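You operate a simulated robot arm through the tools that you are given. There is no shell and no other tool.

You run a simulated robot arm. Do the job below in one go: nothing can be reset, and whatever is moved stays where it is left.

JOB
Test the motor in the cradle, then put it in Reuse if good, Salvage if noisy.
Fine: guard closed for the run; power off before you open the guard and free the clamp; leave both open.

Only the result counts: the job must be done as asked and must still hold three seconds after the hand-in. Knocking over, shifting, dropping, spilling or breaking anything else fails it.

ROBOT AND FRAMES
A 6-joint arm with a three-finger gripper, fixed in place. Base frame: the origin is on the floor under the middle of its stand, x ahead of it, y to its left, z up. Lengths are in m, angles in degrees, forces in N, time in s.
It reaches about 1.213 m from its shoulder. Its first joint turns from -166.0 to 166.0 degrees. Payload 4.89 kg.
The TCP is the grasp point between the finger pads, 0.03 m short of the fingertips. In the tool frame z runs along the fingers and y along their closing line. The gripper opens to 0.164 m; its body begins 0.125 m behind the TCP.
Orientation is that of the tool frame in the base frame, as [roll, pitch, yaw] about the fixed x, y, z axes, in that order (R = Rz(yaw) Ry(pitch) Rx(roll)). With the fingers straight down and closing along the base's y, the tool's x points along the base's -x, its y along +y and its z along -z.

CONTROLS
- The arm moves only by the tool jog_arm. Its argument "motion" is text: rows parted by semicolons, each of 7 numbers parted by spaces: the shift along the tool's x, y, z in mm, then the turn, a rotation vector about the tool's x, y, z in degrees, then the finger opening in mm, from 0 to 164. In form: dx dy dz ax ay az claw; .... A call has 1 to 20 rows; each row shifts and turns the commanded pose from where the row before left it, along the tool's axes as they then stand. Rows are played at 5 a second. More than 0.05 m and 8.6 degrees between two rows, or a gripper value outside its range, and nothing of the call is played. A pose out of reach is approached as far as the arm can. The call stops where the force on the tool passes 90 N (or 10 N more than at its start, if that is more) or the arm is blocked; 0.2 s more then pass. The fingers move at their own pace (about 0.108 m/s each) and stop on an object; they squeeze with about 32 N. The grip force told is the motor's: it shows also when the fingers shut on nothing. Time passes only in rows, and 0.2 s behind the last, so rows that do not move let the fingers close. The reply holds the time, the measured pose of the TCP, the force on the tool along the base axes, the opening and the grip force, in the units named above and with some noise, with the torque about the TCP (base axes, N m) and any sound that the robot's microphone picked up.
- Cameras (640 x 400 px; columns grow to the right, rows downward): "scene" is fixed at [0.2261, -0.4936, 1.6198]; the picture's right is [0.44, -0.90, 0.00], its down [-0.54, -0.26, -0.80] and it looks along [0.72, 0.35, -0.60] (base axes); focal length 214 px, centre (320, 200). "wrist" rides on the gripper at [0.076, -0.002, -0.152] in the tool frame; the picture's right is [0.02, 1.00, 0.00], its down [-0.88, 0.02, -0.47] and it looks along [-0.47, 0.01, 0.88] (tool axes); focal length 247 px, centre (320, 200). There is no depth. A picture from a camera that has moved, and an enlarged one, comes with that camera's place and axes in the base frame and with its lens. The place of the scene camera against the robot may be out by one fixed shift of up to 0.012 m in any direction.
- grab_frame(camera): a new picture of that camera. It takes no simulated time.
- raise_lower(by): moves the trunk up (or, below 0, down) by that many m; the arm rides with it, the base frame stays. It gives what a move gives, with no picture.
- inspect(camera, box): a new picture of the part [left, top, right, bottom] of that camera's present view, enlarged. It takes no simulated time.
- sign_off(): hands the job in; it is judged then, once.

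Places have to be worked out from the pictures, the camera data and where the tool is seen. Open the gripper and draw the arm clear of the work before you hand the job in, unless the task says otherwise.

The tools are called after "Emit:" by a JSON object that holds its "op" and its "data". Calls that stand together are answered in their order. jog_arm: Moves the arm, as the interface text tells. Its arguments: {"type":"object","properties":{"motion":{"type":"string"}},"required":["motion"]} The other tools are called the same way: raise_lower (by) moves the trunk up or down; grab_frame (camera) takes a picture; inspect (camera, box) takes an enlarged picture of a part of a camera's view; sign_off () hands the job in.

At the start:

```text
t: 0.0
eef_pos: [0.5309, -0.3402, 1.242]
ee_rot: [180.0, -0.1, 180.0]
contact_force: [0.5, -0.1, -0.6]
wrist_torque: [-0.04, -0.01, 0.03]
width: 0.1642
grip_force: 0.1
trunk travel left (down, up): [-0.175, 0.215]
```

scene: 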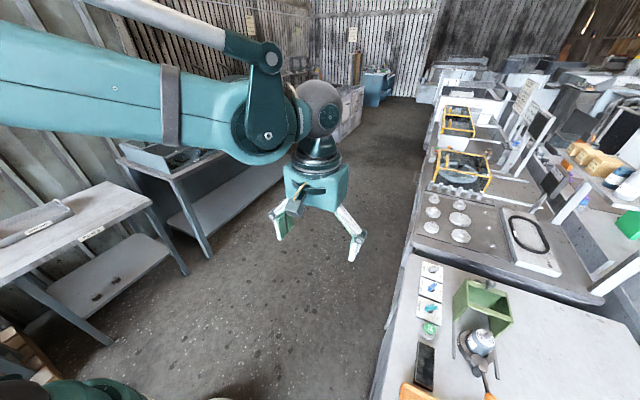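
wrist: 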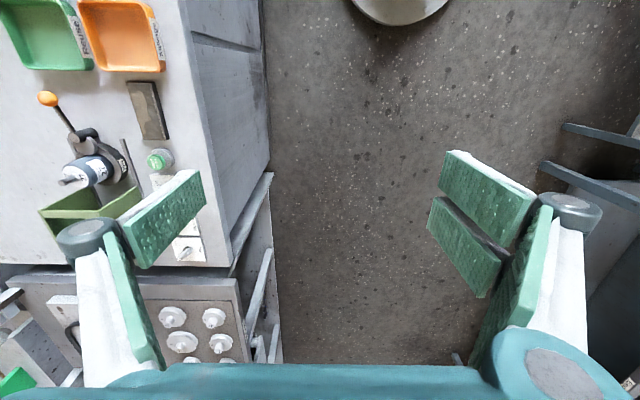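

The motor, guard, and control panel appear at the lower right of the scene view, and the trays at the upper left of the wrist view. I'll enlarge these areas before moving.

Emit:
{"op": "inspect", "data": {"camera": "scene", "box": [380, 240, 540, 400]}}

Emit:
{"op": "inspect", "data": {"camera": "wrist", "box": [0, 0, 280, 175]}}

Emit:
{"op": "inspect", "data": {"camera": "wrist", "box": [0, 80, 240, 270]}}

```text
2.50 times, centred on (460, 320) of scene
camera zoom: at [0.2261, -0.4936, 1.6198], right [0.44, -0.9, 0.0], down [-0.54, -0.26, -0.8], along [0.72, 0.35, -0.6], focal length 536 px, centre (-30, -100)
```

zoom: 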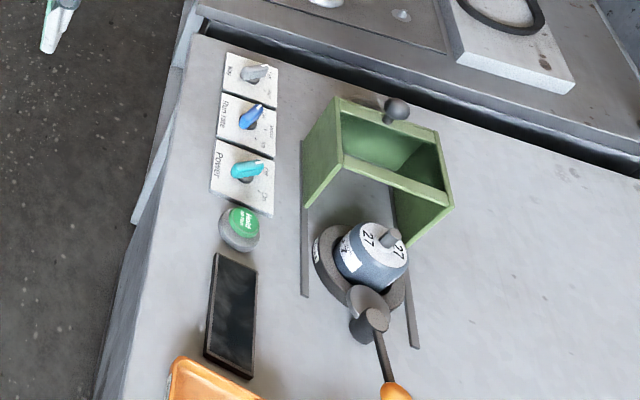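

```text
2.29 times, centred on (140, 88) of wrist
camera zoom: at [0.4552, -0.3425, 1.3941], right [-0.02, 1.0, 0.0], down [0.88, 0.02, 0.47], along [0.47, 0.01, -0.88], focal length 564 px, centre (731, 457)
```

zoom: 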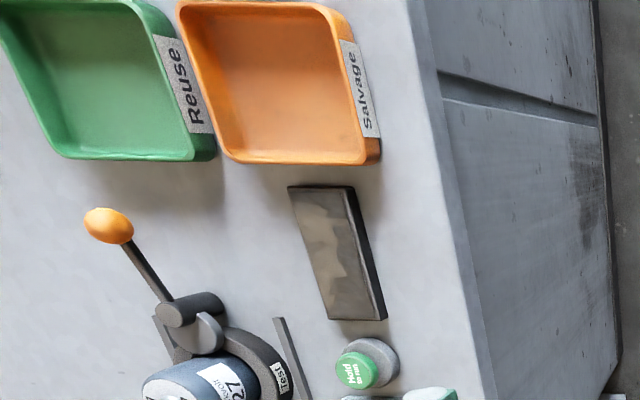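

```text
2.11 times, centred on (120, 175) of wrist
camera zoom: at [0.4552, -0.3425, 1.3941], right [-0.02, 1.0, 0.0], down [0.88, 0.02, 0.47], along [0.47, 0.01, -0.88], focal length 520 px, centre (741, 253)
```

zoom: 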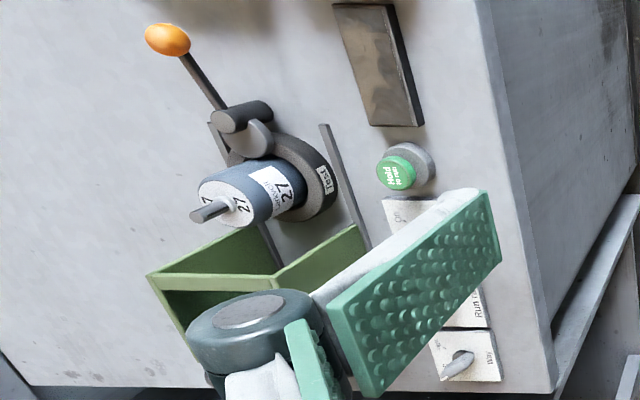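

The panel seems to sit near (0.65, -0.66, 0.92), with the button top triangulated at about (0.624, -0.663, 0.927). I'll move the arm sideways at the present height so the wrist camera sees the panel and labels from closer.

Emit:
{"op": "jog_arm", "data": {"motion": "0 -45 0 0 0 0 164; 0 -45 0 0 0 0 164; 0 -45 0 0 0 0 164; 0 -45 0 0 0 0 164; 0 -45 0 0 0 0 164; 0 -45 0 0 0 0 164; 0 -30 0 0 0 0 164; 0 0 0 0 0 0 164"}}

Emit:
{"op": "grab_frame", "data": {"camera": "wrist"}}

Emit:
{"op": "grab_frame", "data": {"camera": "scene"}}

```text
t: 1.8
eef_pos: [0.5308, -0.6412, 1.2449]
ee_rot: [179.9, 0.0, 179.9]
contact_force: [0.9, -0.5, -0.6]
wrist_torque: [0.17, 0.05, 0.02]
width: 0.1639
grip_force: 0.0
trunk travel left (down, up): [-0.175, 0.215]
```

```text
taken
camera wrist: at [0.455, -0.6434, 1.3967], right [-0.02, 1.0, 0.0], down [0.88, 0.02, 0.47], along [0.47, 0.01, -0.88], focal length 247 px, centre (320, 200)
```

wrist: 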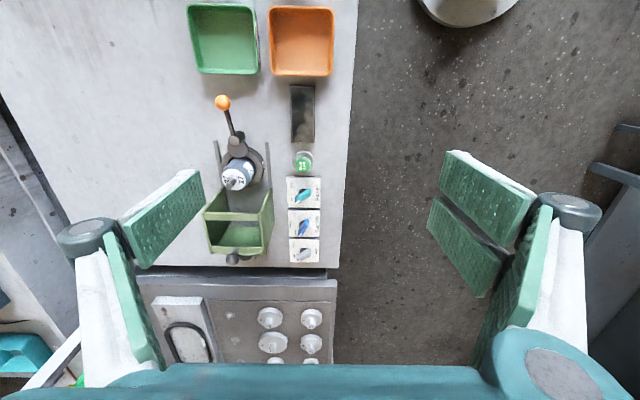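

```text
taken
```

scene: 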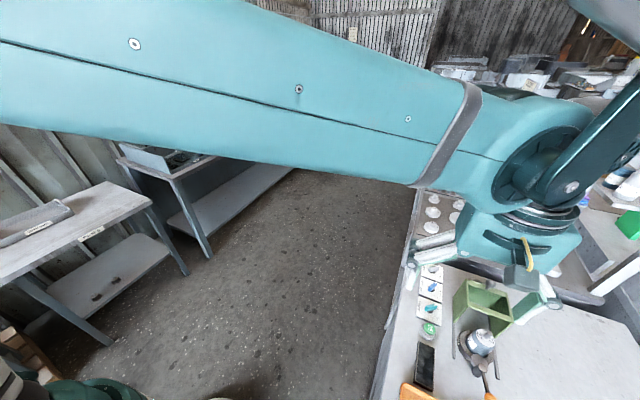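

The wrist camera now has a clear view over the rig. I'll enlarge the parts to read the labels and switch positions.

Emit:
{"op": "inspect", "data": {"camera": "wrist", "box": [260, 140, 340, 270]}}

Emit:
{"op": "inspect", "data": {"camera": "wrist", "box": [180, 80, 290, 275]}}

Emit:
{"op": "inspect", "data": {"camera": "wrist", "box": [170, 0, 350, 110]}}

```text
3.08 times, centred on (300, 205) of wrist
camera zoom: at [0.455, -0.6434, 1.3967], right [-0.02, 1.0, 0.0], down [0.88, 0.02, 0.47], along [0.47, 0.01, -0.88], focal length 760 px, centre (382, 185)
```

zoom: 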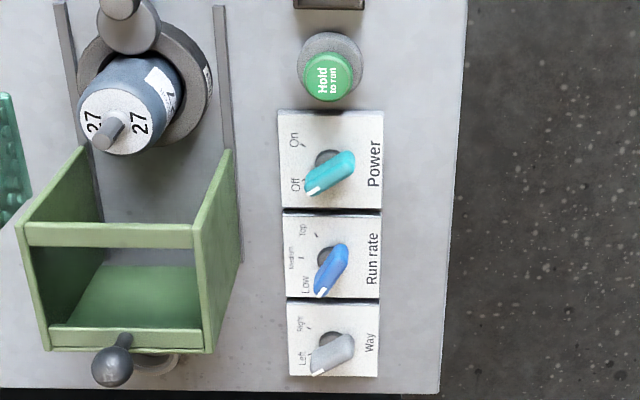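

```text
2.05 times, centred on (235, 178) of wrist
camera zoom: at [0.455, -0.6434, 1.3967], right [-0.02, 1.0, 0.0], down [0.88, 0.02, 0.47], along [0.47, 0.01, -0.88], focal length 507 px, centre (494, 246)
```

zoom: 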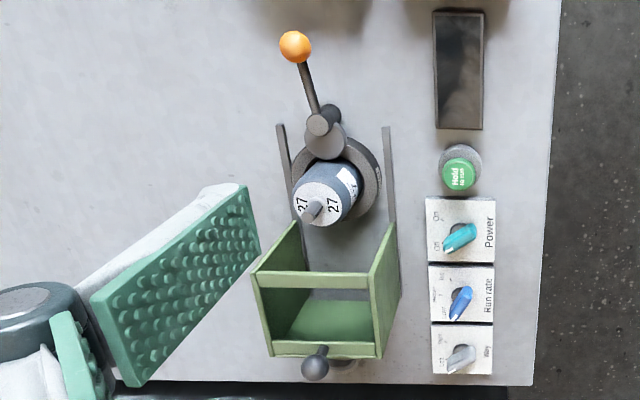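

```text
3.56 times, centred on (260, 55) of wrist
camera zoom: at [0.455, -0.6434, 1.3967], right [-0.02, 1.0, 0.0], down [0.88, 0.02, 0.47], along [0.47, 0.01, -0.88], focal length 878 px, centre (533, 716)
```

zoom: 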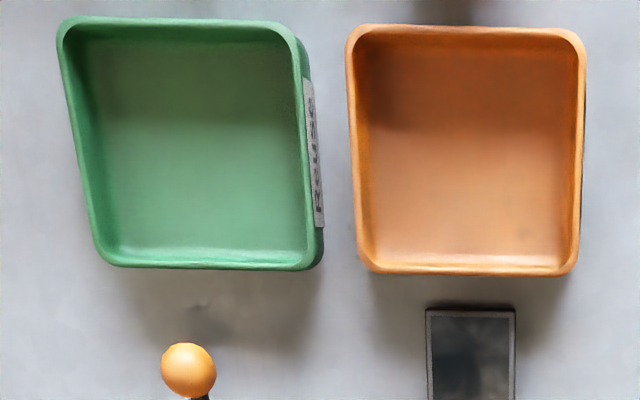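

Panel reads, from the button towards +x: Power (Off), Run rate (Low), Way (Left). I'll zoom in hard on the motor label, cradle, and screen for any test conditions.

Emit:
{"op": "inspect", "data": {"camera": "wrist", "box": [215, 125, 275, 200]}}

Emit:
{"op": "inspect", "data": {"camera": "wrist", "box": [280, 75, 330, 175]}}

Emit:
{"op": "inspect", "data": {"camera": "wrist", "box": [195, 180, 280, 275]}}

Emit:
{"op": "inspect", "data": {"camera": "wrist", "box": [280, 170, 330, 270]}}

Emit:
{"op": "inspect", "data": {"camera": "scene", "box": [440, 310, 520, 400]}}

```text
5.33 times, centred on (245, 162) of wrist
camera zoom: at [0.455, -0.6434, 1.3967], right [-0.02, 1.0, 0.0], down [0.88, 0.02, 0.47], along [0.47, 0.01, -0.88], focal length 1317 px, centre (720, 400)
```

zoom: 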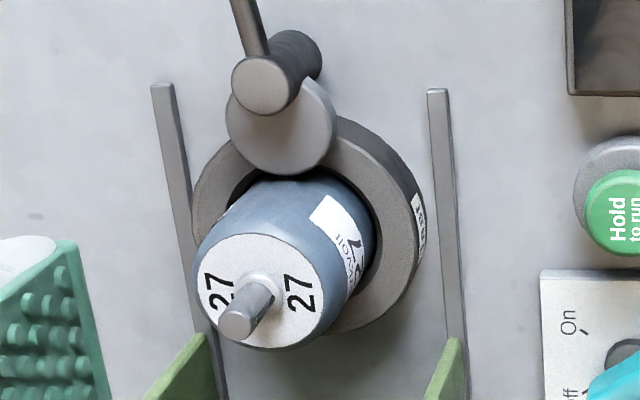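

```text
4.00 times, centred on (305, 125) of wrist
camera zoom: at [0.455, -0.6434, 1.3967], right [-0.02, 1.0, 0.0], down [0.88, 0.02, 0.47], along [0.47, 0.01, -0.88], focal length 988 px, centre (380, 500)
```

zoom: 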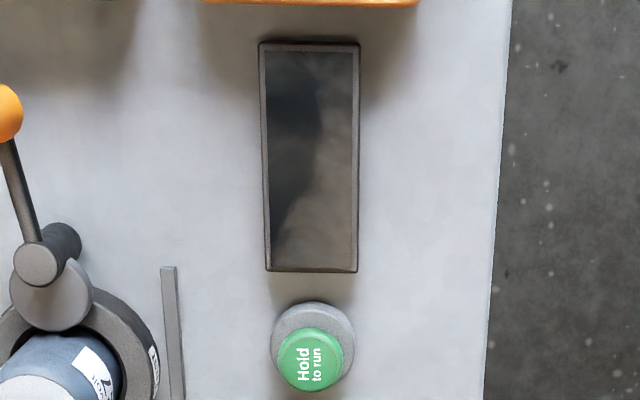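

```text
4.21 times, centred on (238, 228) of wrist
camera zoom: at [0.455, -0.6434, 1.3967], right [-0.02, 1.0, 0.0], down [0.88, 0.02, 0.47], along [0.47, 0.01, -0.88], focal length 1040 px, centre (667, 84)
```

zoom: 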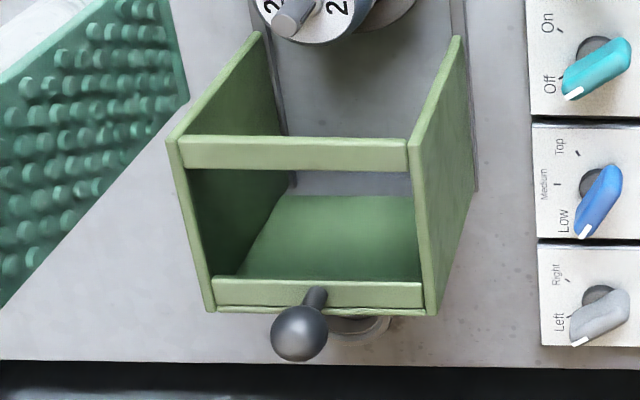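

```text
4.00 times, centred on (305, 220) of wrist
camera zoom: at [0.455, -0.6434, 1.3967], right [-0.02, 1.0, 0.0], down [0.88, 0.02, 0.47], along [0.47, 0.01, -0.88], focal length 988 px, centre (380, 120)
```

zoom: 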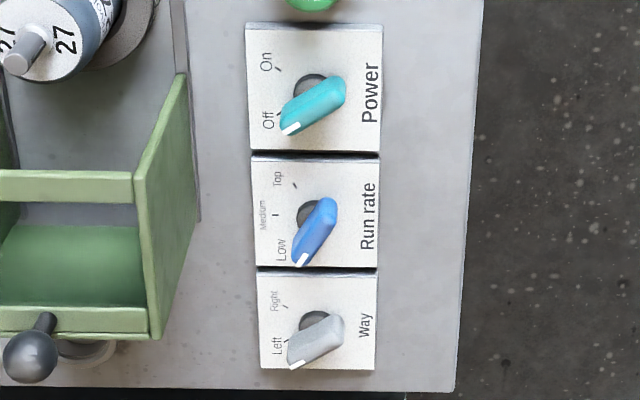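

```text
4.44 times, centred on (480, 355) of scene
camera zoom: at [0.2261, -0.4936, 1.6198], right [0.44, -0.9, 0.0], down [-0.54, -0.26, -0.8], along [0.72, 0.35, -0.6], focal length 953 px, centre (-391, -489)
```

zoom: 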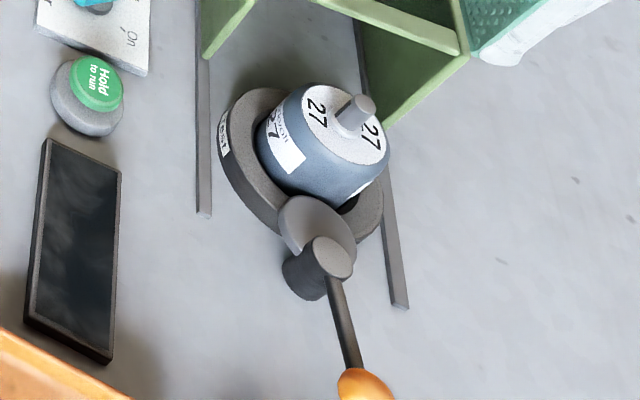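

The motor carries a label with "27" and more text; there are also sign-like cards farther back in the scene. I'll zoom on those before moving.

Emit:
{"op": "inspect", "data": {"camera": "wrist", "box": [235, 150, 275, 175]}}

Emit:
{"op": "inspect", "data": {"camera": "scene", "box": [462, 325, 502, 350]}}

Emit:
{"op": "inspect", "data": {"camera": "scene", "box": [320, 10, 440, 85]}}

Emit:
{"op": "inspect", "data": {"camera": "scene", "box": [0, 180, 160, 280]}}

```text
16.00 times, centred on (255, 162) of wrist
camera zoom: at [0.455, -0.6434, 1.3967], right [-0.02, 1.0, 0.0], down [0.88, 0.02, 0.47], along [0.47, 0.01, -0.88], focal length 3952 px, centre (1360, 800)
```

zoom: 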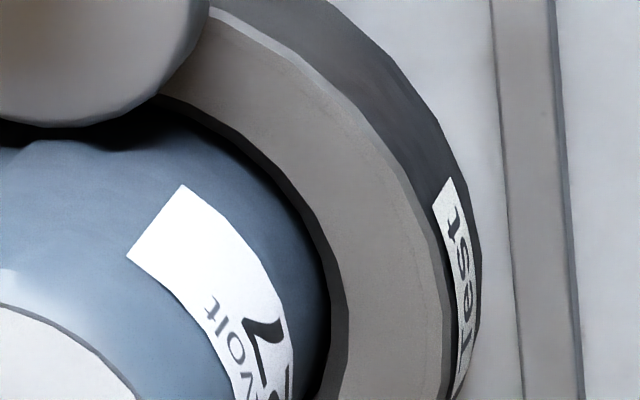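

```text
16.00 times, centred on (482, 338) of scene
camera zoom: at [0.2261, -0.4936, 1.6198], right [0.44, -0.9, 0.0], down [-0.54, -0.26, -0.8], along [0.72, 0.35, -0.6], focal length 3432 px, centre (-2272, -2000)
```

zoom: 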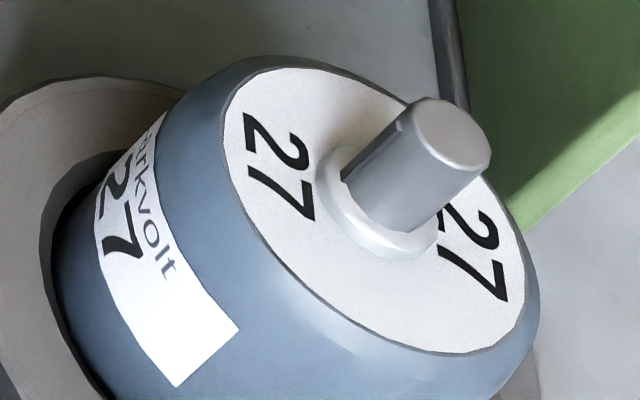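

```text
5.33 times, centred on (380, 48) of scene
camera zoom: at [0.2261, -0.4936, 1.6198], right [0.44, -0.9, 0.0], down [-0.54, -0.26, -0.8], along [0.72, 0.35, -0.6], focal length 1144 px, centre (0, 1013)
```

zoom: 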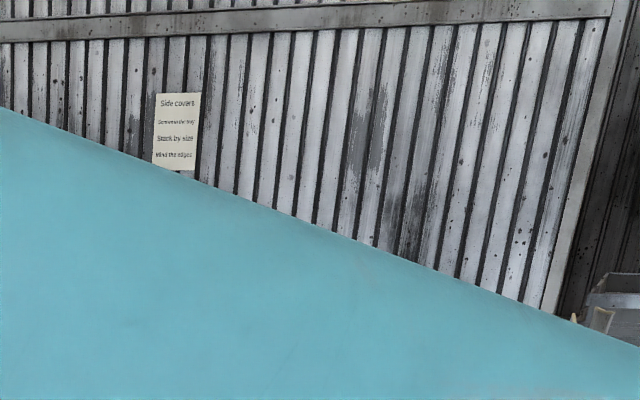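

```text
4.00 times, centred on (80, 230) of scene
camera zoom: at [0.2261, -0.4936, 1.6198], right [0.44, -0.9, 0.0], down [-0.54, -0.26, -0.8], along [0.72, 0.35, -0.6], focal length 858 px, centre (1280, 80)
```

zoom: 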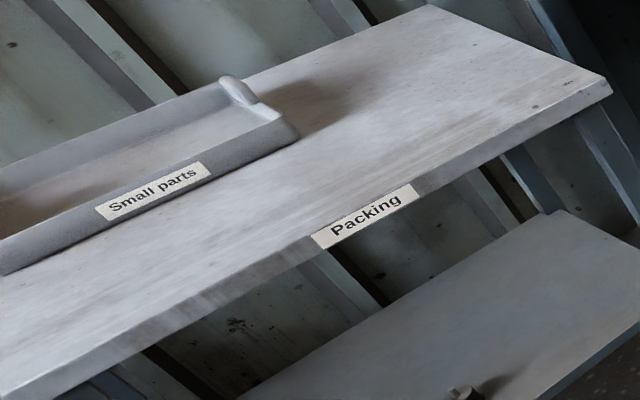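

The wall has instruction cards (e.g. "Side covers…"), so one might cover motor testing. I'll move the arm back to +y to clear the scene camera's view, then read the other cards.

Emit:
{"op": "jog_arm", "data": {"motion": "0 45 0 0 0 0 164; 0 45 0 0 0 0 164; 0 45 0 0 0 0 164; 0 45 0 0 0 0 164; 0 45 0 0 0 0 164; 0 45 0 0 0 0 164; 0 30 0 0 0 0 164; 0 0 0 0 0 0 164"}}

Emit:
{"op": "inspect", "data": {"camera": "scene", "box": [490, 60, 570, 150]}}

Emit:
{"op": "inspect", "data": {"camera": "scene", "box": [330, 10, 370, 60]}}

Emit:
{"op": "inspect", "data": {"camera": "scene", "box": [230, 0, 290, 50]}}

Emit:
{"op": "inspect", "data": {"camera": "scene", "box": [540, 60, 640, 300]}}

Emit:
{"op": "inspect", "data": {"camera": "scene", "box": [420, 30, 640, 200]}}

```text
t: 3.6
eef_pos: [0.5305, -0.3385, 1.2472]
ee_rot: [-179.9, -0.1, 179.9]
contact_force: [0.5, 0.8, -0.6]
wrist_torque: [-0.06, -0.06, 0.02]
width: 0.1642
grip_force: 0.0
trunk travel left (down, up): [-0.175, 0.215]
```

```text
4.44 times, centred on (530, 105) of scene
camera zoom: at [0.2261, -0.4936, 1.6198], right [0.44, -0.9, 0.0], down [-0.54, -0.26, -0.8], along [0.72, 0.35, -0.6], focal length 953 px, centre (-613, 622)
```

zoom: 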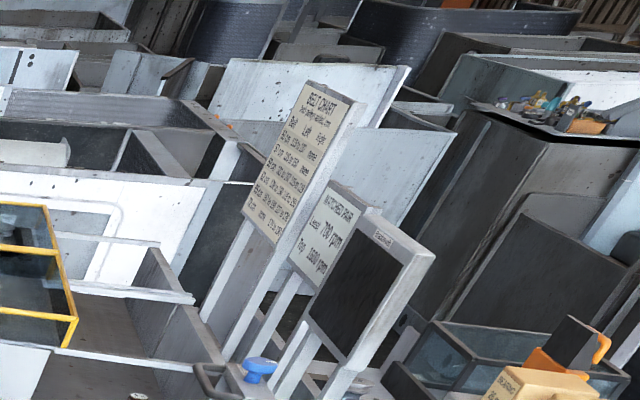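

```text
8.00 times, centred on (350, 35) of scene
camera zoom: at [0.2261, -0.4936, 1.6198], right [0.44, -0.9, 0.0], down [-0.54, -0.26, -0.8], along [0.72, 0.35, -0.6], focal length 1716 px, centre (80, 1520)
```

zoom: 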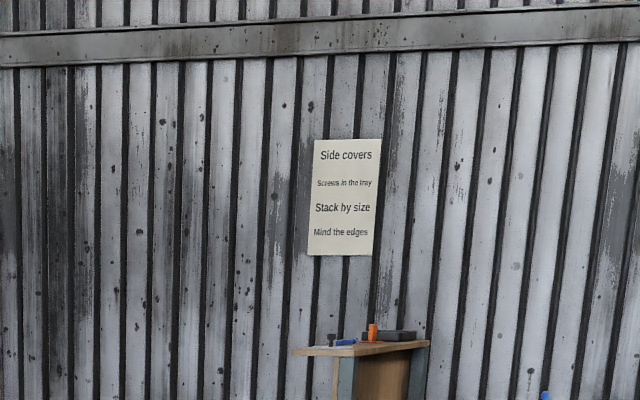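

```text
8.00 times, centred on (260, 25) of scene
camera zoom: at [0.2261, -0.4936, 1.6198], right [0.44, -0.9, 0.0], down [-0.54, -0.26, -0.8], along [0.72, 0.35, -0.6], focal length 1716 px, centre (800, 1600)
```

zoom: 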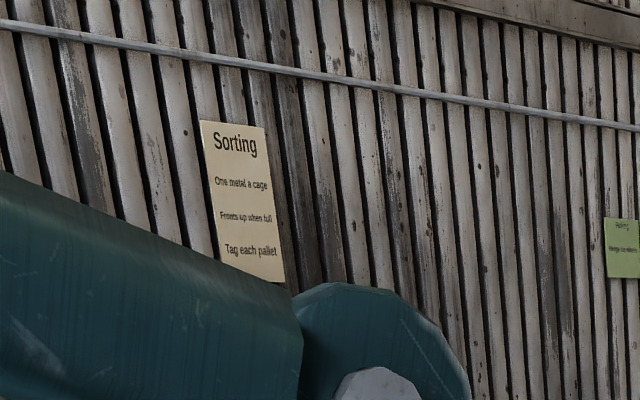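

```text
1.67 times, centred on (590, 180) of scene
camera zoom: at [0.2261, -0.4936, 1.6198], right [0.44, -0.9, 0.0], down [-0.54, -0.26, -0.8], along [0.72, 0.35, -0.6], focal length 358 px, centre (-130, 233)
```

zoom: 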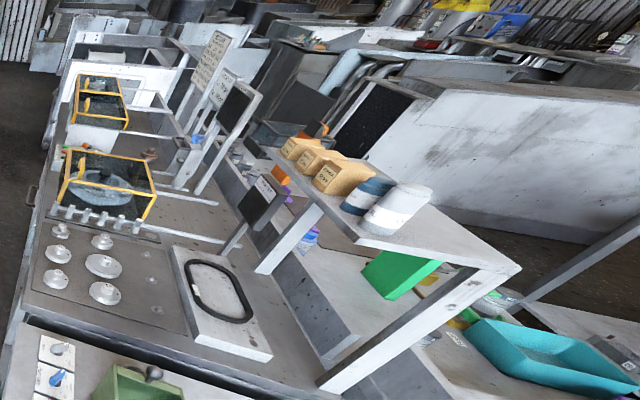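

```text
2.35 times, centred on (530, 115) of scene
camera zoom: at [0.2261, -0.4936, 1.6198], right [0.44, -0.9, 0.0], down [-0.54, -0.26, -0.8], along [0.72, 0.35, -0.6], focal length 505 px, centre (-174, 400)
```

zoom: 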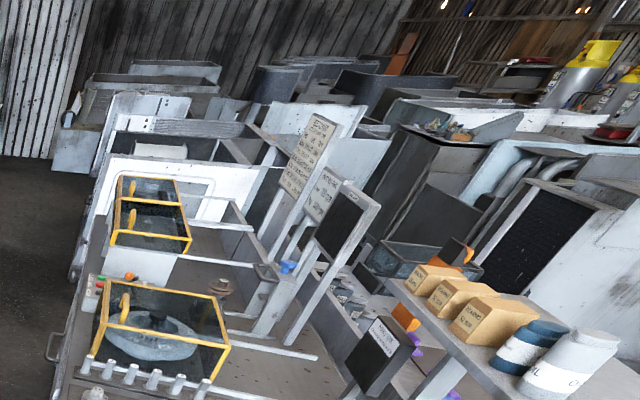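

The cards seen so far concern other stations. I'll check the small dark sign near the belt station and whatever lies around the motor bench, including past the frame's bottom edge.

Emit:
{"op": "inspect", "data": {"camera": "scene", "box": [535, 155, 595, 192]}}

Emit:
{"op": "inspect", "data": {"camera": "scene", "box": [380, 360, 620, 400]}}

Emit:
{"op": "inspect", "data": {"camera": "scene", "box": [600, 240, 640, 400]}}

Emit:
{"op": "inspect", "data": {"camera": "scene", "box": [555, 130, 640, 210]}}

```text
10.67 times, centred on (565, 174) of scene
camera zoom: at [0.2261, -0.4936, 1.6198], right [0.44, -0.9, 0.0], down [-0.54, -0.26, -0.8], along [0.72, 0.35, -0.6], focal length 2288 px, centre (-2293, 483)
```

zoom: 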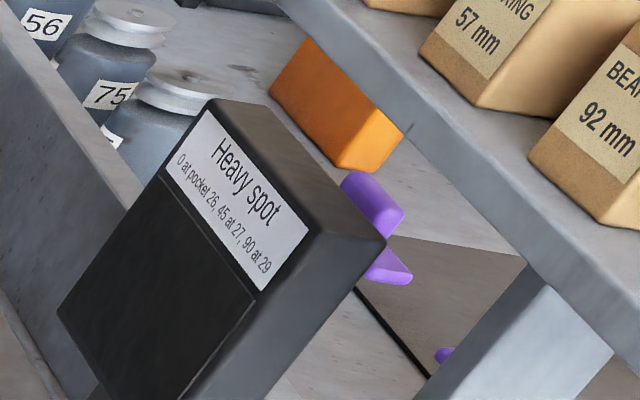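

```text
2.67 times, centred on (500, 380) of scene
camera zoom: at [0.2261, -0.4936, 1.6198], right [0.44, -0.9, 0.0], down [-0.54, -0.26, -0.8], along [0.72, 0.35, -0.6], focal length 572 px, centre (-160, -280)
```

zoom: 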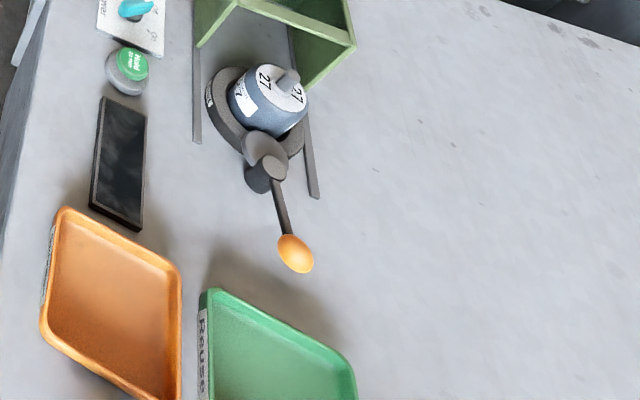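

```text
2.50 times, centred on (620, 320) of scene
camera zoom: at [0.2261, -0.4936, 1.6198], right [0.44, -0.9, 0.0], down [-0.54, -0.26, -0.8], along [0.72, 0.35, -0.6], focal length 536 px, centre (-430, -100)
```

zoom: 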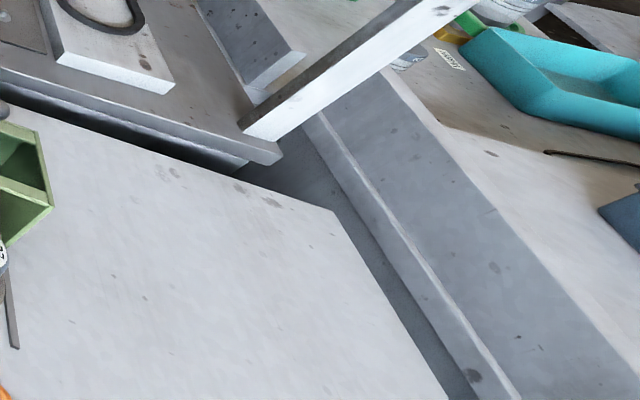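

```text
5.00 times, centred on (598, 170) of scene
camera zoom: at [0.2261, -0.4936, 1.6198], right [0.44, -0.9, 0.0], down [-0.54, -0.26, -0.8], along [0.72, 0.35, -0.6], focal length 1072 px, centre (-1068, 350)
```

zoom: 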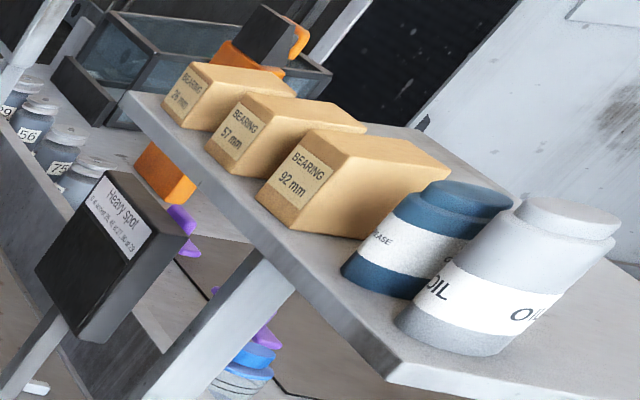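

No motor-specific card is visible, so the panel and display should govern the test. I'll go back over the rig, closer this time, for views that let me triangulate the knobs, guard, and clamp.

Emit:
{"op": "jog_arm", "data": {"motion": "0 -45 0 0 0 0 164; 0 -45 0 0 0 0 164; 0 -45 0 0 0 0 164; 0 -45 0 0 0 0 164; 0 -45 0 0 0 0 164; 0 -45 0 0 0 0 164; 0 -45 25 0 0 0 164; 0 -20 35 0 0 0 164; 0 0 35 0 0 0 164; 0 0 0 0 0 0 164"}}

Emit:
{"op": "grab_frame", "data": {"camera": "wrist"}}

Emit:
{"op": "inspect", "data": {"camera": "wrist", "box": [180, 80, 400, 217]}}

Emit:
{"op": "inspect", "data": {"camera": "wrist", "box": [180, 160, 400, 297]}}

```text
refused: row 7 steps farther than a row can; nothing moved
```

```text
taken
camera wrist: at [0.4532, -0.3403, 1.3984], right [-0.02, 1.0, 0.0], down [0.88, 0.02, 0.47], along [0.47, 0.01, -0.88], focal length 247 px, centre (320, 200)
```

wrist: 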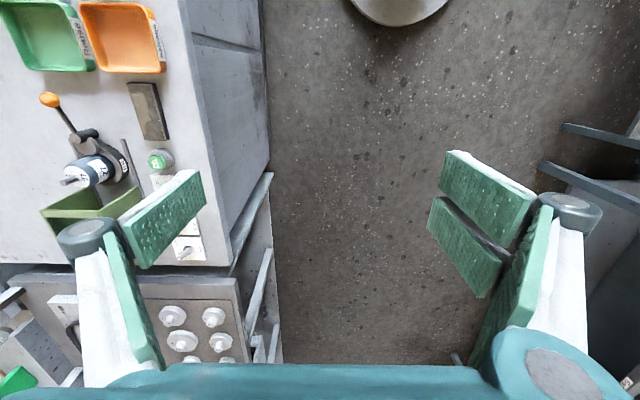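

```text
2.91 times, centred on (290, 148) of wrist
camera zoom: at [0.4532, -0.3403, 1.3984], right [-0.02, 1.0, 0.0], down [0.88, 0.02, 0.47], along [0.47, 0.01, -0.88], focal length 718 px, centre (407, 350)
```

zoom: 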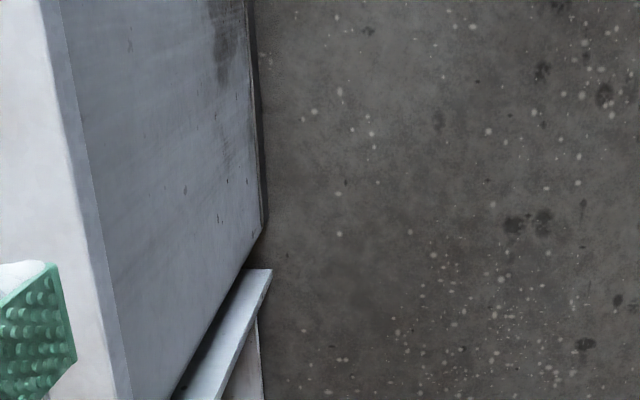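

```text
2.91 times, centred on (290, 228) of wrist
camera zoom: at [0.4532, -0.3403, 1.3984], right [-0.02, 1.0, 0.0], down [0.88, 0.02, 0.47], along [0.47, 0.01, -0.88], focal length 718 px, centre (407, 117)
```

zoom: 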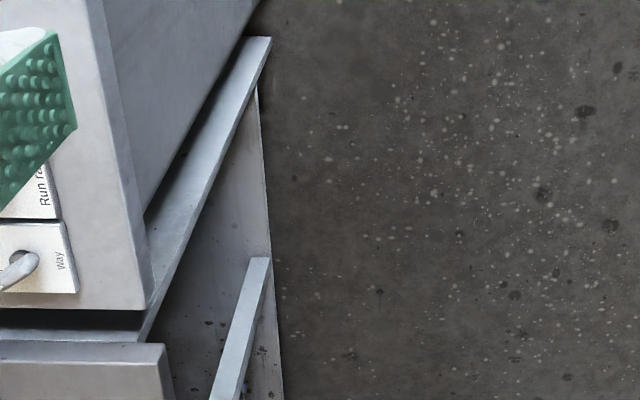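

The move was refused because one row exceeded 50 mm; nothing has moved. I'll repeat it with shorter rows.

Emit:
{"op": "jog_arm", "data": {"motion": "0 -45 0 0 0 0 164; 0 -45 0 0 0 0 164; 0 -45 0 0 0 0 164; 0 -45 0 0 0 0 164; 0 -45 0 0 0 0 164; 0 -45 0 0 0 0 164; 0 -40 20 0 0 0 164; 0 -25 35 0 0 0 164; 0 0 40 0 0 0 164; 0 0 0 0 0 0 164"}}

Emit:
{"op": "grab_frame", "data": {"camera": "wrist"}}

Emit:
{"op": "inspect", "data": {"camera": "wrist", "box": [180, 80, 400, 217]}}

Emit:
{"op": "inspect", "data": {"camera": "wrist", "box": [180, 160, 400, 297]}}

```text
t: 5.8
eef_pos: [0.5293, -0.6749, 1.1441]
ee_rot: [179.9, -0.1, 179.8]
contact_force: [0.8, -0.5, 0.5]
wrist_torque: [0.16, 0.05, 0.0]
width: 0.164
grip_force: 0.0
trunk travel left (down, up): [-0.175, 0.215]
```

```text
taken
camera wrist: at [0.4533, -0.677, 1.2963], right [-0.02, 1.0, 0.0], down [0.88, 0.02, 0.47], along [0.47, 0.01, -0.88], focal length 247 px, centre (320, 200)
```

wrist: 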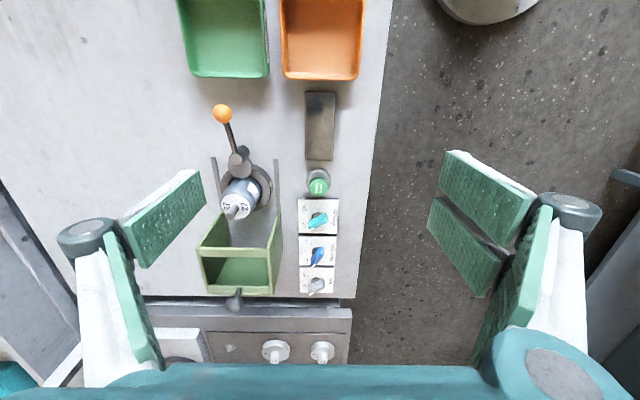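

```text
2.91 times, centred on (290, 148) of wrist
camera zoom: at [0.4533, -0.677, 1.2963], right [-0.02, 1.0, 0.0], down [0.88, 0.02, 0.47], along [0.47, 0.01, -0.88], focal length 718 px, centre (407, 350)
```

zoom: 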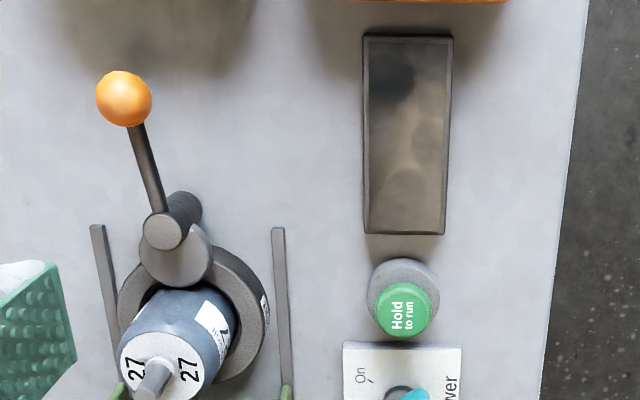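

```text
2.91 times, centred on (290, 228) of wrist
camera zoom: at [0.4533, -0.677, 1.2963], right [-0.02, 1.0, 0.0], down [0.88, 0.02, 0.47], along [0.47, 0.01, -0.88], focal length 718 px, centre (407, 117)
```

zoom: 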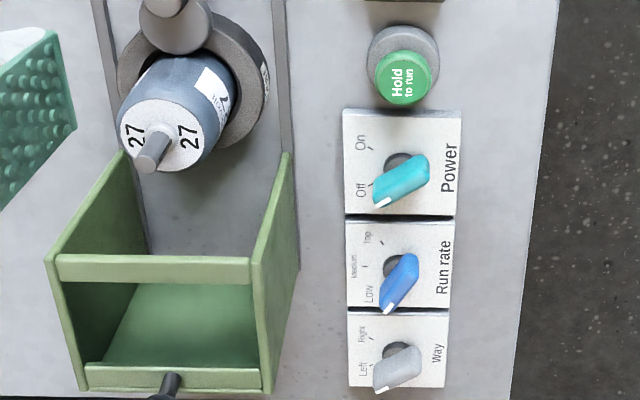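

From the wrist views I triangulate: button top ≈ (0.632, -0.676, 0.909), bench top ≈ 0.875, motor top ≈ (0.645, -0.80, 0.97). I'll take a sideways-shifted view to pin down the heights of the panel knobs.

Emit:
{"op": "jog_arm", "data": {"motion": "-35 30 0 0 0 0 164; -35 30 0 0 0 0 164; -30 30 0 0 0 0 164; 0 30 0 0 0 0 164; 0 30 0 0 0 0 164; 0 0 0 0 0 0 164"}}

Emit:
{"op": "grab_frame", "data": {"camera": "wrist"}}

Emit:
{"op": "inspect", "data": {"camera": "wrist", "box": [180, 100, 280, 262]}}

Emit:
{"op": "inspect", "data": {"camera": "wrist", "box": [90, 40, 250, 140]}}

```text
t: 7.2
eef_pos: [0.6307, -0.5235, 1.1445]
ee_rot: [180.0, 0.0, 180.0]
contact_force: [0.5, -0.5, 0.6]
wrist_torque: [-0.13, -0.06, 0.02]
width: 0.1637
grip_force: 0.2
trunk travel left (down, up): [-0.175, 0.215]
```

```text
taken
camera wrist: at [0.555, -0.5255, 1.2974], right [-0.02, 1.0, 0.0], down [0.88, 0.02, 0.47], along [0.47, 0.01, -0.88], focal length 247 px, centre (320, 200)
```

wrist: 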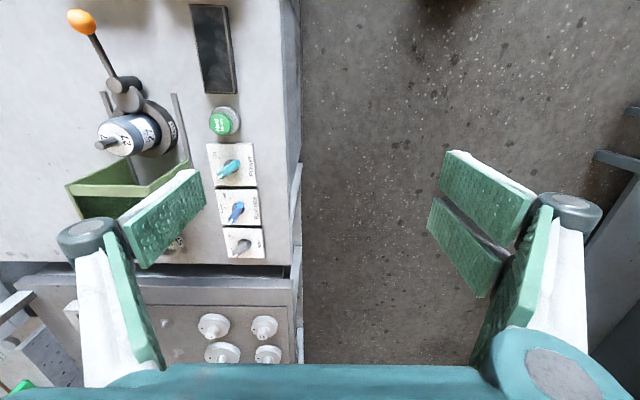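

```text
2.47 times, centred on (230, 181) of wrist
camera zoom: at [0.555, -0.5255, 1.2974], right [-0.02, 1.0, 0.0], down [0.88, 0.02, 0.47], along [0.47, 0.01, -0.88], focal length 610 px, centre (542, 247)
```

zoom: 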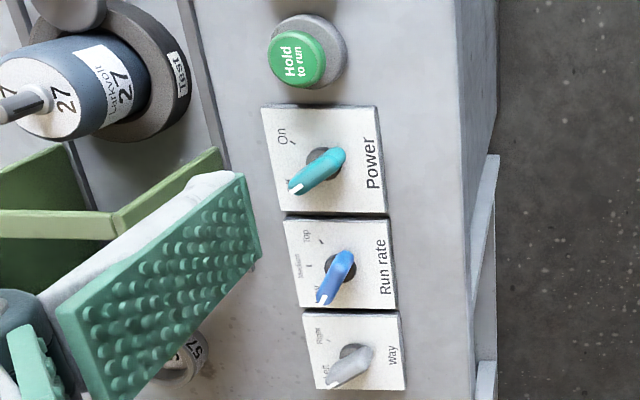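

```text
4.00 times, centred on (170, 90) of wrist
camera zoom: at [0.555, -0.5255, 1.2974], right [-0.02, 1.0, 0.0], down [0.88, 0.02, 0.47], along [0.47, 0.01, -0.88], focal length 988 px, centre (920, 640)
```

zoom: 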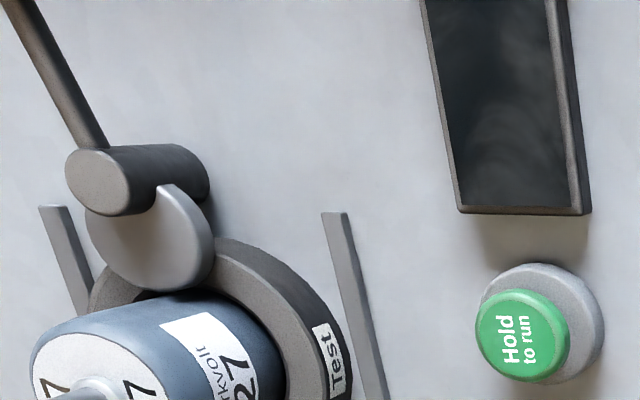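

Knob axes work out to about Power (0.706, -0.676), Run rate (0.792, -0.676), Way (0.878, -0.676), panel top ≈ 0.888, handle tops ≈ 0.914. Something round labelled "57" sits behind the guard, so I'll move above the guard to see it and the guard knob.

Emit:
{"op": "jog_arm", "data": {"motion": "-30 -38 0 0 0 0 164; -30 -38 0 0 0 0 164; -30 -38 0 0 0 0 164; -20 -40 0 0 0 0 164; 0 -45 0 0 0 0 164; 0 -45 0 0 0 0 164; 0 -33 0 0 0 0 164; 0 0 0 0 0 0 164"}}

Emit:
{"op": "grab_frame", "data": {"camera": "wrist"}}

Emit:
{"op": "inspect", "data": {"camera": "wrist", "box": [230, 120, 430, 245]}}

Emit:
{"op": "grab_frame", "data": {"camera": "scene"}}

```text
t: 9.0
eef_pos: [0.7383, -0.8035, 1.1457]
ee_rot: [180.0, 0.0, 179.9]
contact_force: [0.6, -0.7, -0.2]
wrist_torque: [0.13, 0.03, 0.02]
width: 0.1637
grip_force: 0.0
trunk travel left (down, up): [-0.175, 0.215]
```

```text
taken
camera wrist: at [0.6615, -0.8058, 1.2978], right [-0.02, 1.0, 0.0], down [0.88, 0.02, 0.47], along [0.47, 0.01, -0.88], focal length 247 px, centre (320, 200)
```

wrist: 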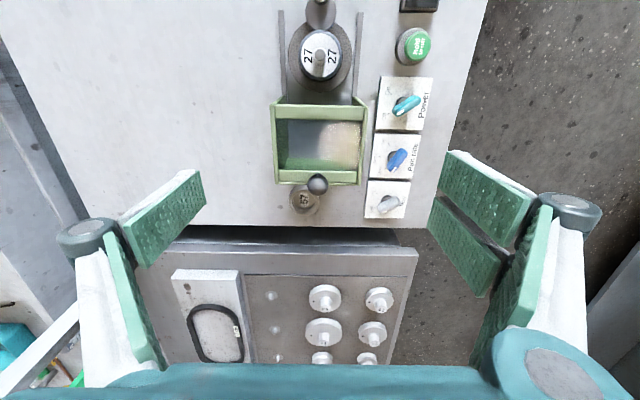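

```text
3.20 times, centred on (330, 182) of wrist
camera zoom: at [0.6615, -0.8058, 1.2978], right [-0.02, 1.0, 0.0], down [0.88, 0.02, 0.47], along [0.47, 0.01, -0.88], focal length 790 px, centre (288, 256)
```

zoom: 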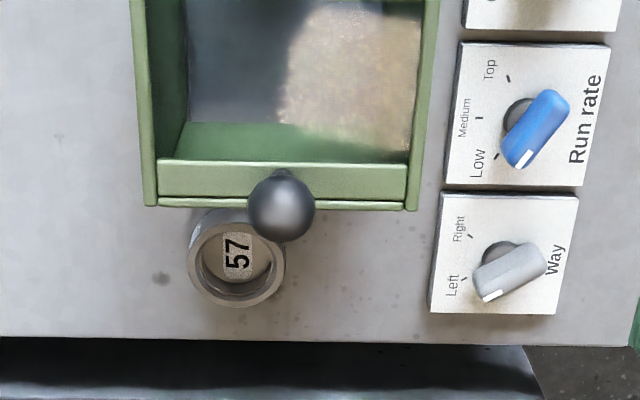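

```text
taken
```

scene: 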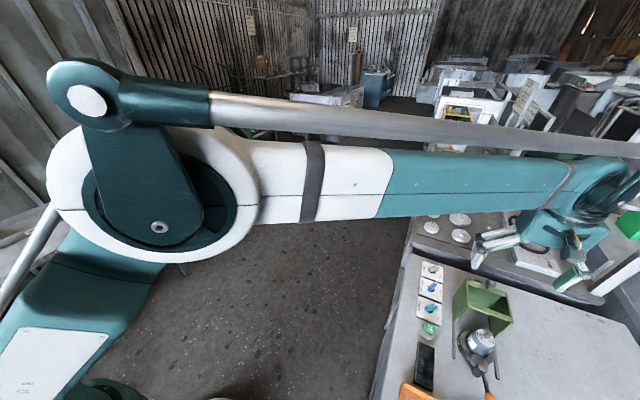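

The guard is a glazed box (x ≈ 0.70–0.80, y ≈ -0.86…-0.75, top ≈ 0.993) with a ball knob at about (0.784, -0.806, 1.027), and the loose "57" ring stands just behind it and must not be touched. I'll partly close the fingers here in free air to see their real geometry.

Emit:
{"op": "jog_arm", "data": {"motion": "0 0 0 0 0 0 60; 0 0 0 0 0 0 60; 0 0 0 0 0 0 60; 0 0 0 0 0 0 60"}}

Emit:
{"op": "grab_frame", "data": {"camera": "wrist"}}

Emit:
{"op": "inspect", "data": {"camera": "scene", "box": [440, 190, 620, 310]}}

```text
t: 10.0
eef_pos: [0.7382, -0.8031, 1.1464]
ee_rot: [179.9, 0.0, 180.0]
contact_force: [-0.4, 0.2, -0.3]
wrist_torque: [0.0, 0.0, -0.01]
width: 0.0601
grip_force: 0.0
trunk travel left (down, up): [-0.175, 0.215]
```

```text
taken
camera wrist: at [0.6617, -0.8045, 1.2984], right [-0.02, 1.0, 0.0], down [0.88, 0.02, 0.47], along [0.47, 0.01, -0.88], focal length 247 px, centre (320, 200)
```

wrist: 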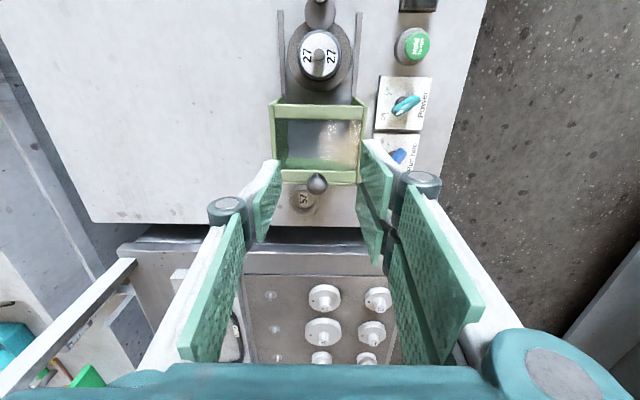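

```text
3.33 times, centred on (530, 250) of scene
camera zoom: at [0.2261, -0.4936, 1.6198], right [0.44, -0.9, 0.0], down [-0.54, -0.26, -0.8], along [0.72, 0.35, -0.6], focal length 715 px, centre (-380, 33)
```

zoom: 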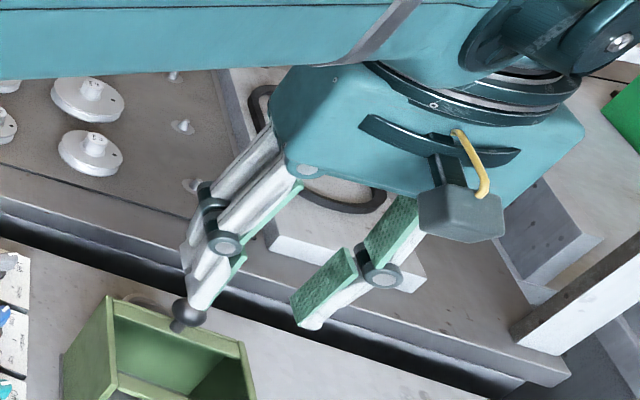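

The gripper has one finger on the -y side and a pair on the +y side, with parallel tips. I'll move over the guard's ball knob at (0.784, -0.806) and stop partway down to check the alignment.

Emit:
{"op": "jog_arm", "data": {"motion": "-46 -3 0 0 0 0 60; 0 0 30 0 0 0 60; 0 0 30 0 0 0 60; 0 0 0 0 0 0 60"}}

Emit:
{"op": "grab_frame", "data": {"camera": "wrist"}}

Emit:
{"op": "inspect", "data": {"camera": "scene", "box": [440, 220, 570, 330]}}

```text
t: 11.0
eef_pos: [0.7851, -0.8078, 1.086]
ee_rot: [-180.0, 0.0, 179.9]
contact_force: [0.0, -0.2, -0.4]
wrist_torque: [0.02, 0.03, 0.02]
width: 0.0599
grip_force: 0.1
trunk travel left (down, up): [-0.175, 0.215]
```

```text
taken
camera wrist: at [0.7077, -0.8103, 1.2382], right [-0.02, 1.0, 0.0], down [0.88, 0.02, 0.47], along [0.47, 0.01, -0.88], focal length 247 px, centre (320, 200)
```

wrist: 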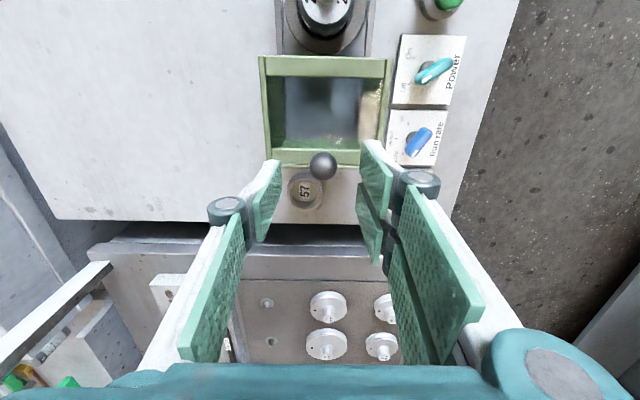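

```text
3.64 times, centred on (505, 275) of scene
camera zoom: at [0.2261, -0.4936, 1.6198], right [0.44, -0.9, 0.0], down [-0.54, -0.26, -0.8], along [0.72, 0.35, -0.6], focal length 780 px, centre (-353, -73)
```

zoom: 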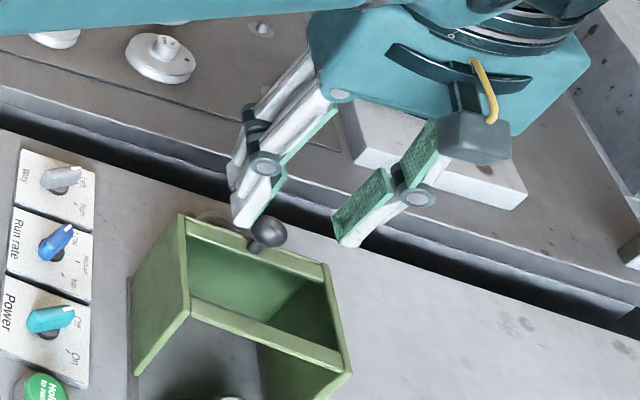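

The ball re-projects to (0.784, -0.806, 1.027), right under the TCP. I'll descend to z ≈ 1.037 and close on it gently.

Emit:
{"op": "jog_arm", "data": {"motion": "0 1 25 0 0 0 60; 0 0 24 0 0 0 60; 0 0 0 0 0 0 60"}}

Emit:
{"op": "grab_frame", "data": {"camera": "wrist"}}

Emit:
{"op": "inspect", "data": {"camera": "scene", "box": [440, 220, 570, 330]}}

```text
t: 11.8
eef_pos: [0.7884, -0.8078, 1.0383]
ee_rot: [-179.9, -0.1, 180.0]
contact_force: [0.4, -0.1, -0.9]
wrist_torque: [0.0, 0.07, -0.01]
width: 0.0599
grip_force: 0.1
trunk travel left (down, up): [-0.175, 0.215]
```

```text
taken
camera wrist: at [0.7117, -0.8093, 1.1902], right [-0.02, 1.0, 0.0], down [0.88, 0.02, 0.47], along [0.47, 0.01, -0.88], focal length 247 px, centre (320, 200)
```

wrist: 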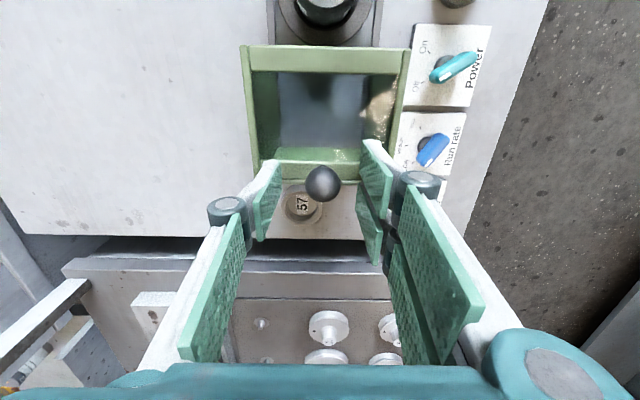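

```text
3.64 times, centred on (505, 275) of scene
camera zoom: at [0.2261, -0.4936, 1.6198], right [0.44, -0.9, 0.0], down [-0.54, -0.26, -0.8], along [0.72, 0.35, -0.6], focal length 780 px, centre (-353, -73)
```

zoom: 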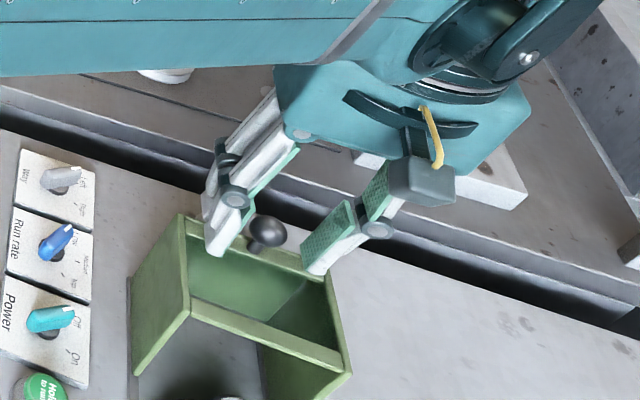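

The ball is between the pads, about 3 mm toward -x of the TCP. I'll nudge and close on it.

Emit:
{"op": "jog_arm", "data": {"motion": "3 1.5 0 0 0 0 60; 0 0 0 0 0 0 20; 0 0 0 0 0 0 14; 0 0 0 0 0 0 14; 0 0 0 0 0 0 14"}}

Emit:
{"op": "grab_frame", "data": {"camera": "wrist"}}

```text
t: 13.0
eef_pos: [0.7842, -0.8062, 1.04]
ee_rot: [180.0, -0.1, 179.9]
contact_force: [-0.5, -5.0, 1.9]
wrist_torque: [-0.07, 0.01, -0.02]
width: 0.0239
grip_force: 44.4
trunk travel left (down, up): [-0.175, 0.215]
```

```text
taken
camera wrist: at [0.7077, -0.8074, 1.1907], right [-0.02, 1.0, 0.0], down [0.88, 0.02, 0.47], along [0.47, 0.01, -0.88], focal length 247 px, centre (320, 200)
```

wrist: 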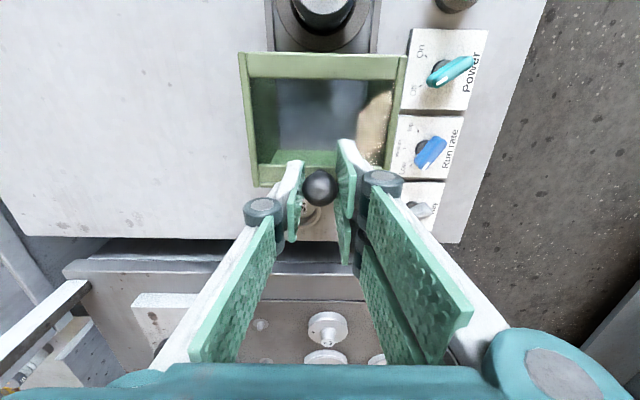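

The ball is held at 24 mm. I'll slide the guard toward -x slowly and watch the forces.

Emit:
{"op": "jog_arm", "data": {"motion": "6 0 0 0 0 0 14; 8 0 0 0 0 0 14; 8 0 0 0 0 0 14; 8 0 0 0 0 0 14; 8 0 0 0 0 0 14; 8 0 0 0 0 0 14; 0 0 0 0 0 0 14"}}

Emit:
{"op": "grab_frame", "data": {"camera": "wrist"}}

Emit:
{"op": "inspect", "data": {"camera": "scene", "box": [400, 240, 560, 400]}}

```text
t: 14.6
eef_pos: [0.7378, -0.8055, 1.0391]
ee_rot: [-180.0, 0.1, 179.9]
contact_force: [0.1, -51.0, 37.2]
wrist_torque: [-0.7, 0.1, -0.14]
width: 0.0239
grip_force: 45.0
trunk travel left (down, up): [-0.175, 0.215]
```

```text
taken
camera wrist: at [0.6611, -0.8071, 1.1905], right [-0.02, 1.0, 0.0], down [0.88, 0.02, 0.47], along [0.47, 0.01, -0.88], focal length 247 px, centre (320, 200)
```

wrist: 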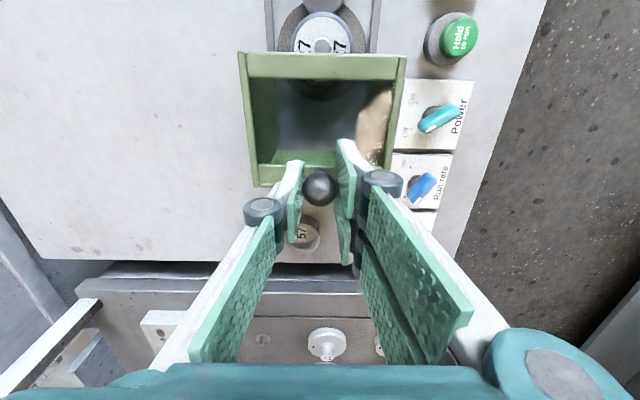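

```text
2.50 times, centred on (480, 320) of scene
camera zoom: at [0.2261, -0.4936, 1.6198], right [0.44, -0.9, 0.0], down [-0.54, -0.26, -0.8], along [0.72, 0.35, -0.6], focal length 536 px, centre (-80, -100)
```

zoom: 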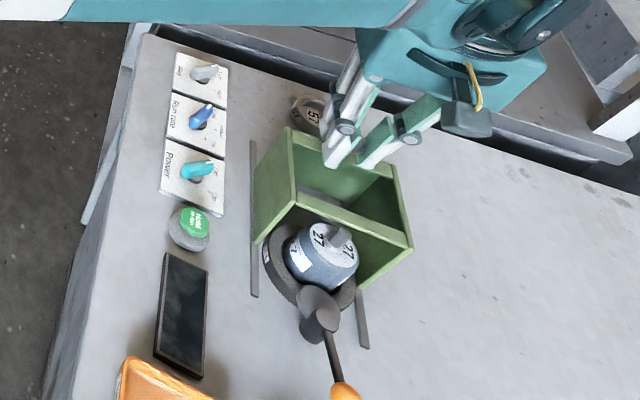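

The guard follows, but a side load of -51 N in y and +37 N in z has built up, so the tool sits slightly too far +y and low. I'll relieve it with small shifts before going on.

Emit:
{"op": "jog_arm", "data": {"motion": "0 -1.5 -1 0 0 0 14; 0 0 0 0 0 0 14"}}

```text
t: 15.2
eef_pos: [0.7381, -0.8052, 1.0382]
ee_rot: [180.0, 0.0, -179.9]
contact_force: [0.1, -37.2, 25.2]
wrist_torque: [-0.41, -0.18, -0.06]
width: 0.024
grip_force: 44.7
trunk travel left (down, up): [-0.175, 0.215]
```

Forces fell about 9 N per mm in y and 12 N per mm in z. I'll take out the rest.

Emit:
{"op": "jog_arm", "data": {"motion": "0 -2 -1 0 0 0 14; 0 -2 -1 0 0 0 14; 0 0 0 0 0 0 14"}}

```text
t: 16.0
eef_pos: [0.7431, -0.8052, 1.0383]
ee_rot: [179.8, 0.0, -180.0]
contact_force: [1.3, 45.2, -39.5]
wrist_torque: [0.13, 0.19, 0.15]
width: 0.0241
grip_force: 44.5
trunk travel left (down, up): [-0.175, 0.215]
```

The load reversed, so I overshot slightly. I'll step back about half.

Emit:
{"op": "jog_arm", "data": {"motion": "0 2 1 0 0 0 14; 0 0 0 0 0 0 14; 0 0 0 0 0 0 14"}}

```text
t: 16.8
eef_pos: [0.7395, -0.8064, 1.04]
ee_rot: [-179.9, -0.1, -180.0]
contact_force: [-0.3, 45.1, -35.5]
wrist_torque: [0.24, 0.1, 0.12]
width: 0.024
grip_force: 44.5
trunk travel left (down, up): [-0.175, 0.215]
```

The reading barely changed, so there may be friction in the contact. I'll shift a little more and let it settle.

Emit:
{"op": "jog_arm", "data": {"motion": "0 1 0.5 0 0 0 14; 0 0 0 0 0 0 14; 0 0 0 0 0 0 14; 0 0 0 0 0 0 14"}}

```text
t: 17.8
eef_pos: [0.7385, -0.8058, 1.0392]
ee_rot: [180.0, 0.1, 180.0]
contact_force: [2.1, 29.3, -25.8]
wrist_torque: [0.19, 0.09, 0.08]
width: 0.0239
grip_force: 45.2
trunk travel left (down, up): [-0.175, 0.215]
```

Now it is falling; a bit more should centre it, then I'll continue sliding toward -x in small steps.

Emit:
{"op": "jog_arm", "data": {"motion": "0 1.5 0.8 0 0 0 14; 0 0 0 0 0 0 14; 6 0 0 0 0 0 14; 6 0 0 0 0 0 14; 6 0 0 0 0 0 14; 0 0 0 0 0 0 14"}}

```text
t: 19.2
eef_pos: [0.7202, -0.8062, 1.0402]
ee_rot: [-180.0, 0.0, 179.9]
contact_force: [0.5, -25.8, 15.9]
wrist_torque: [-0.33, -0.06, -0.07]
width: 0.0239
grip_force: 45.3
trunk travel left (down, up): [-0.175, 0.215]
```

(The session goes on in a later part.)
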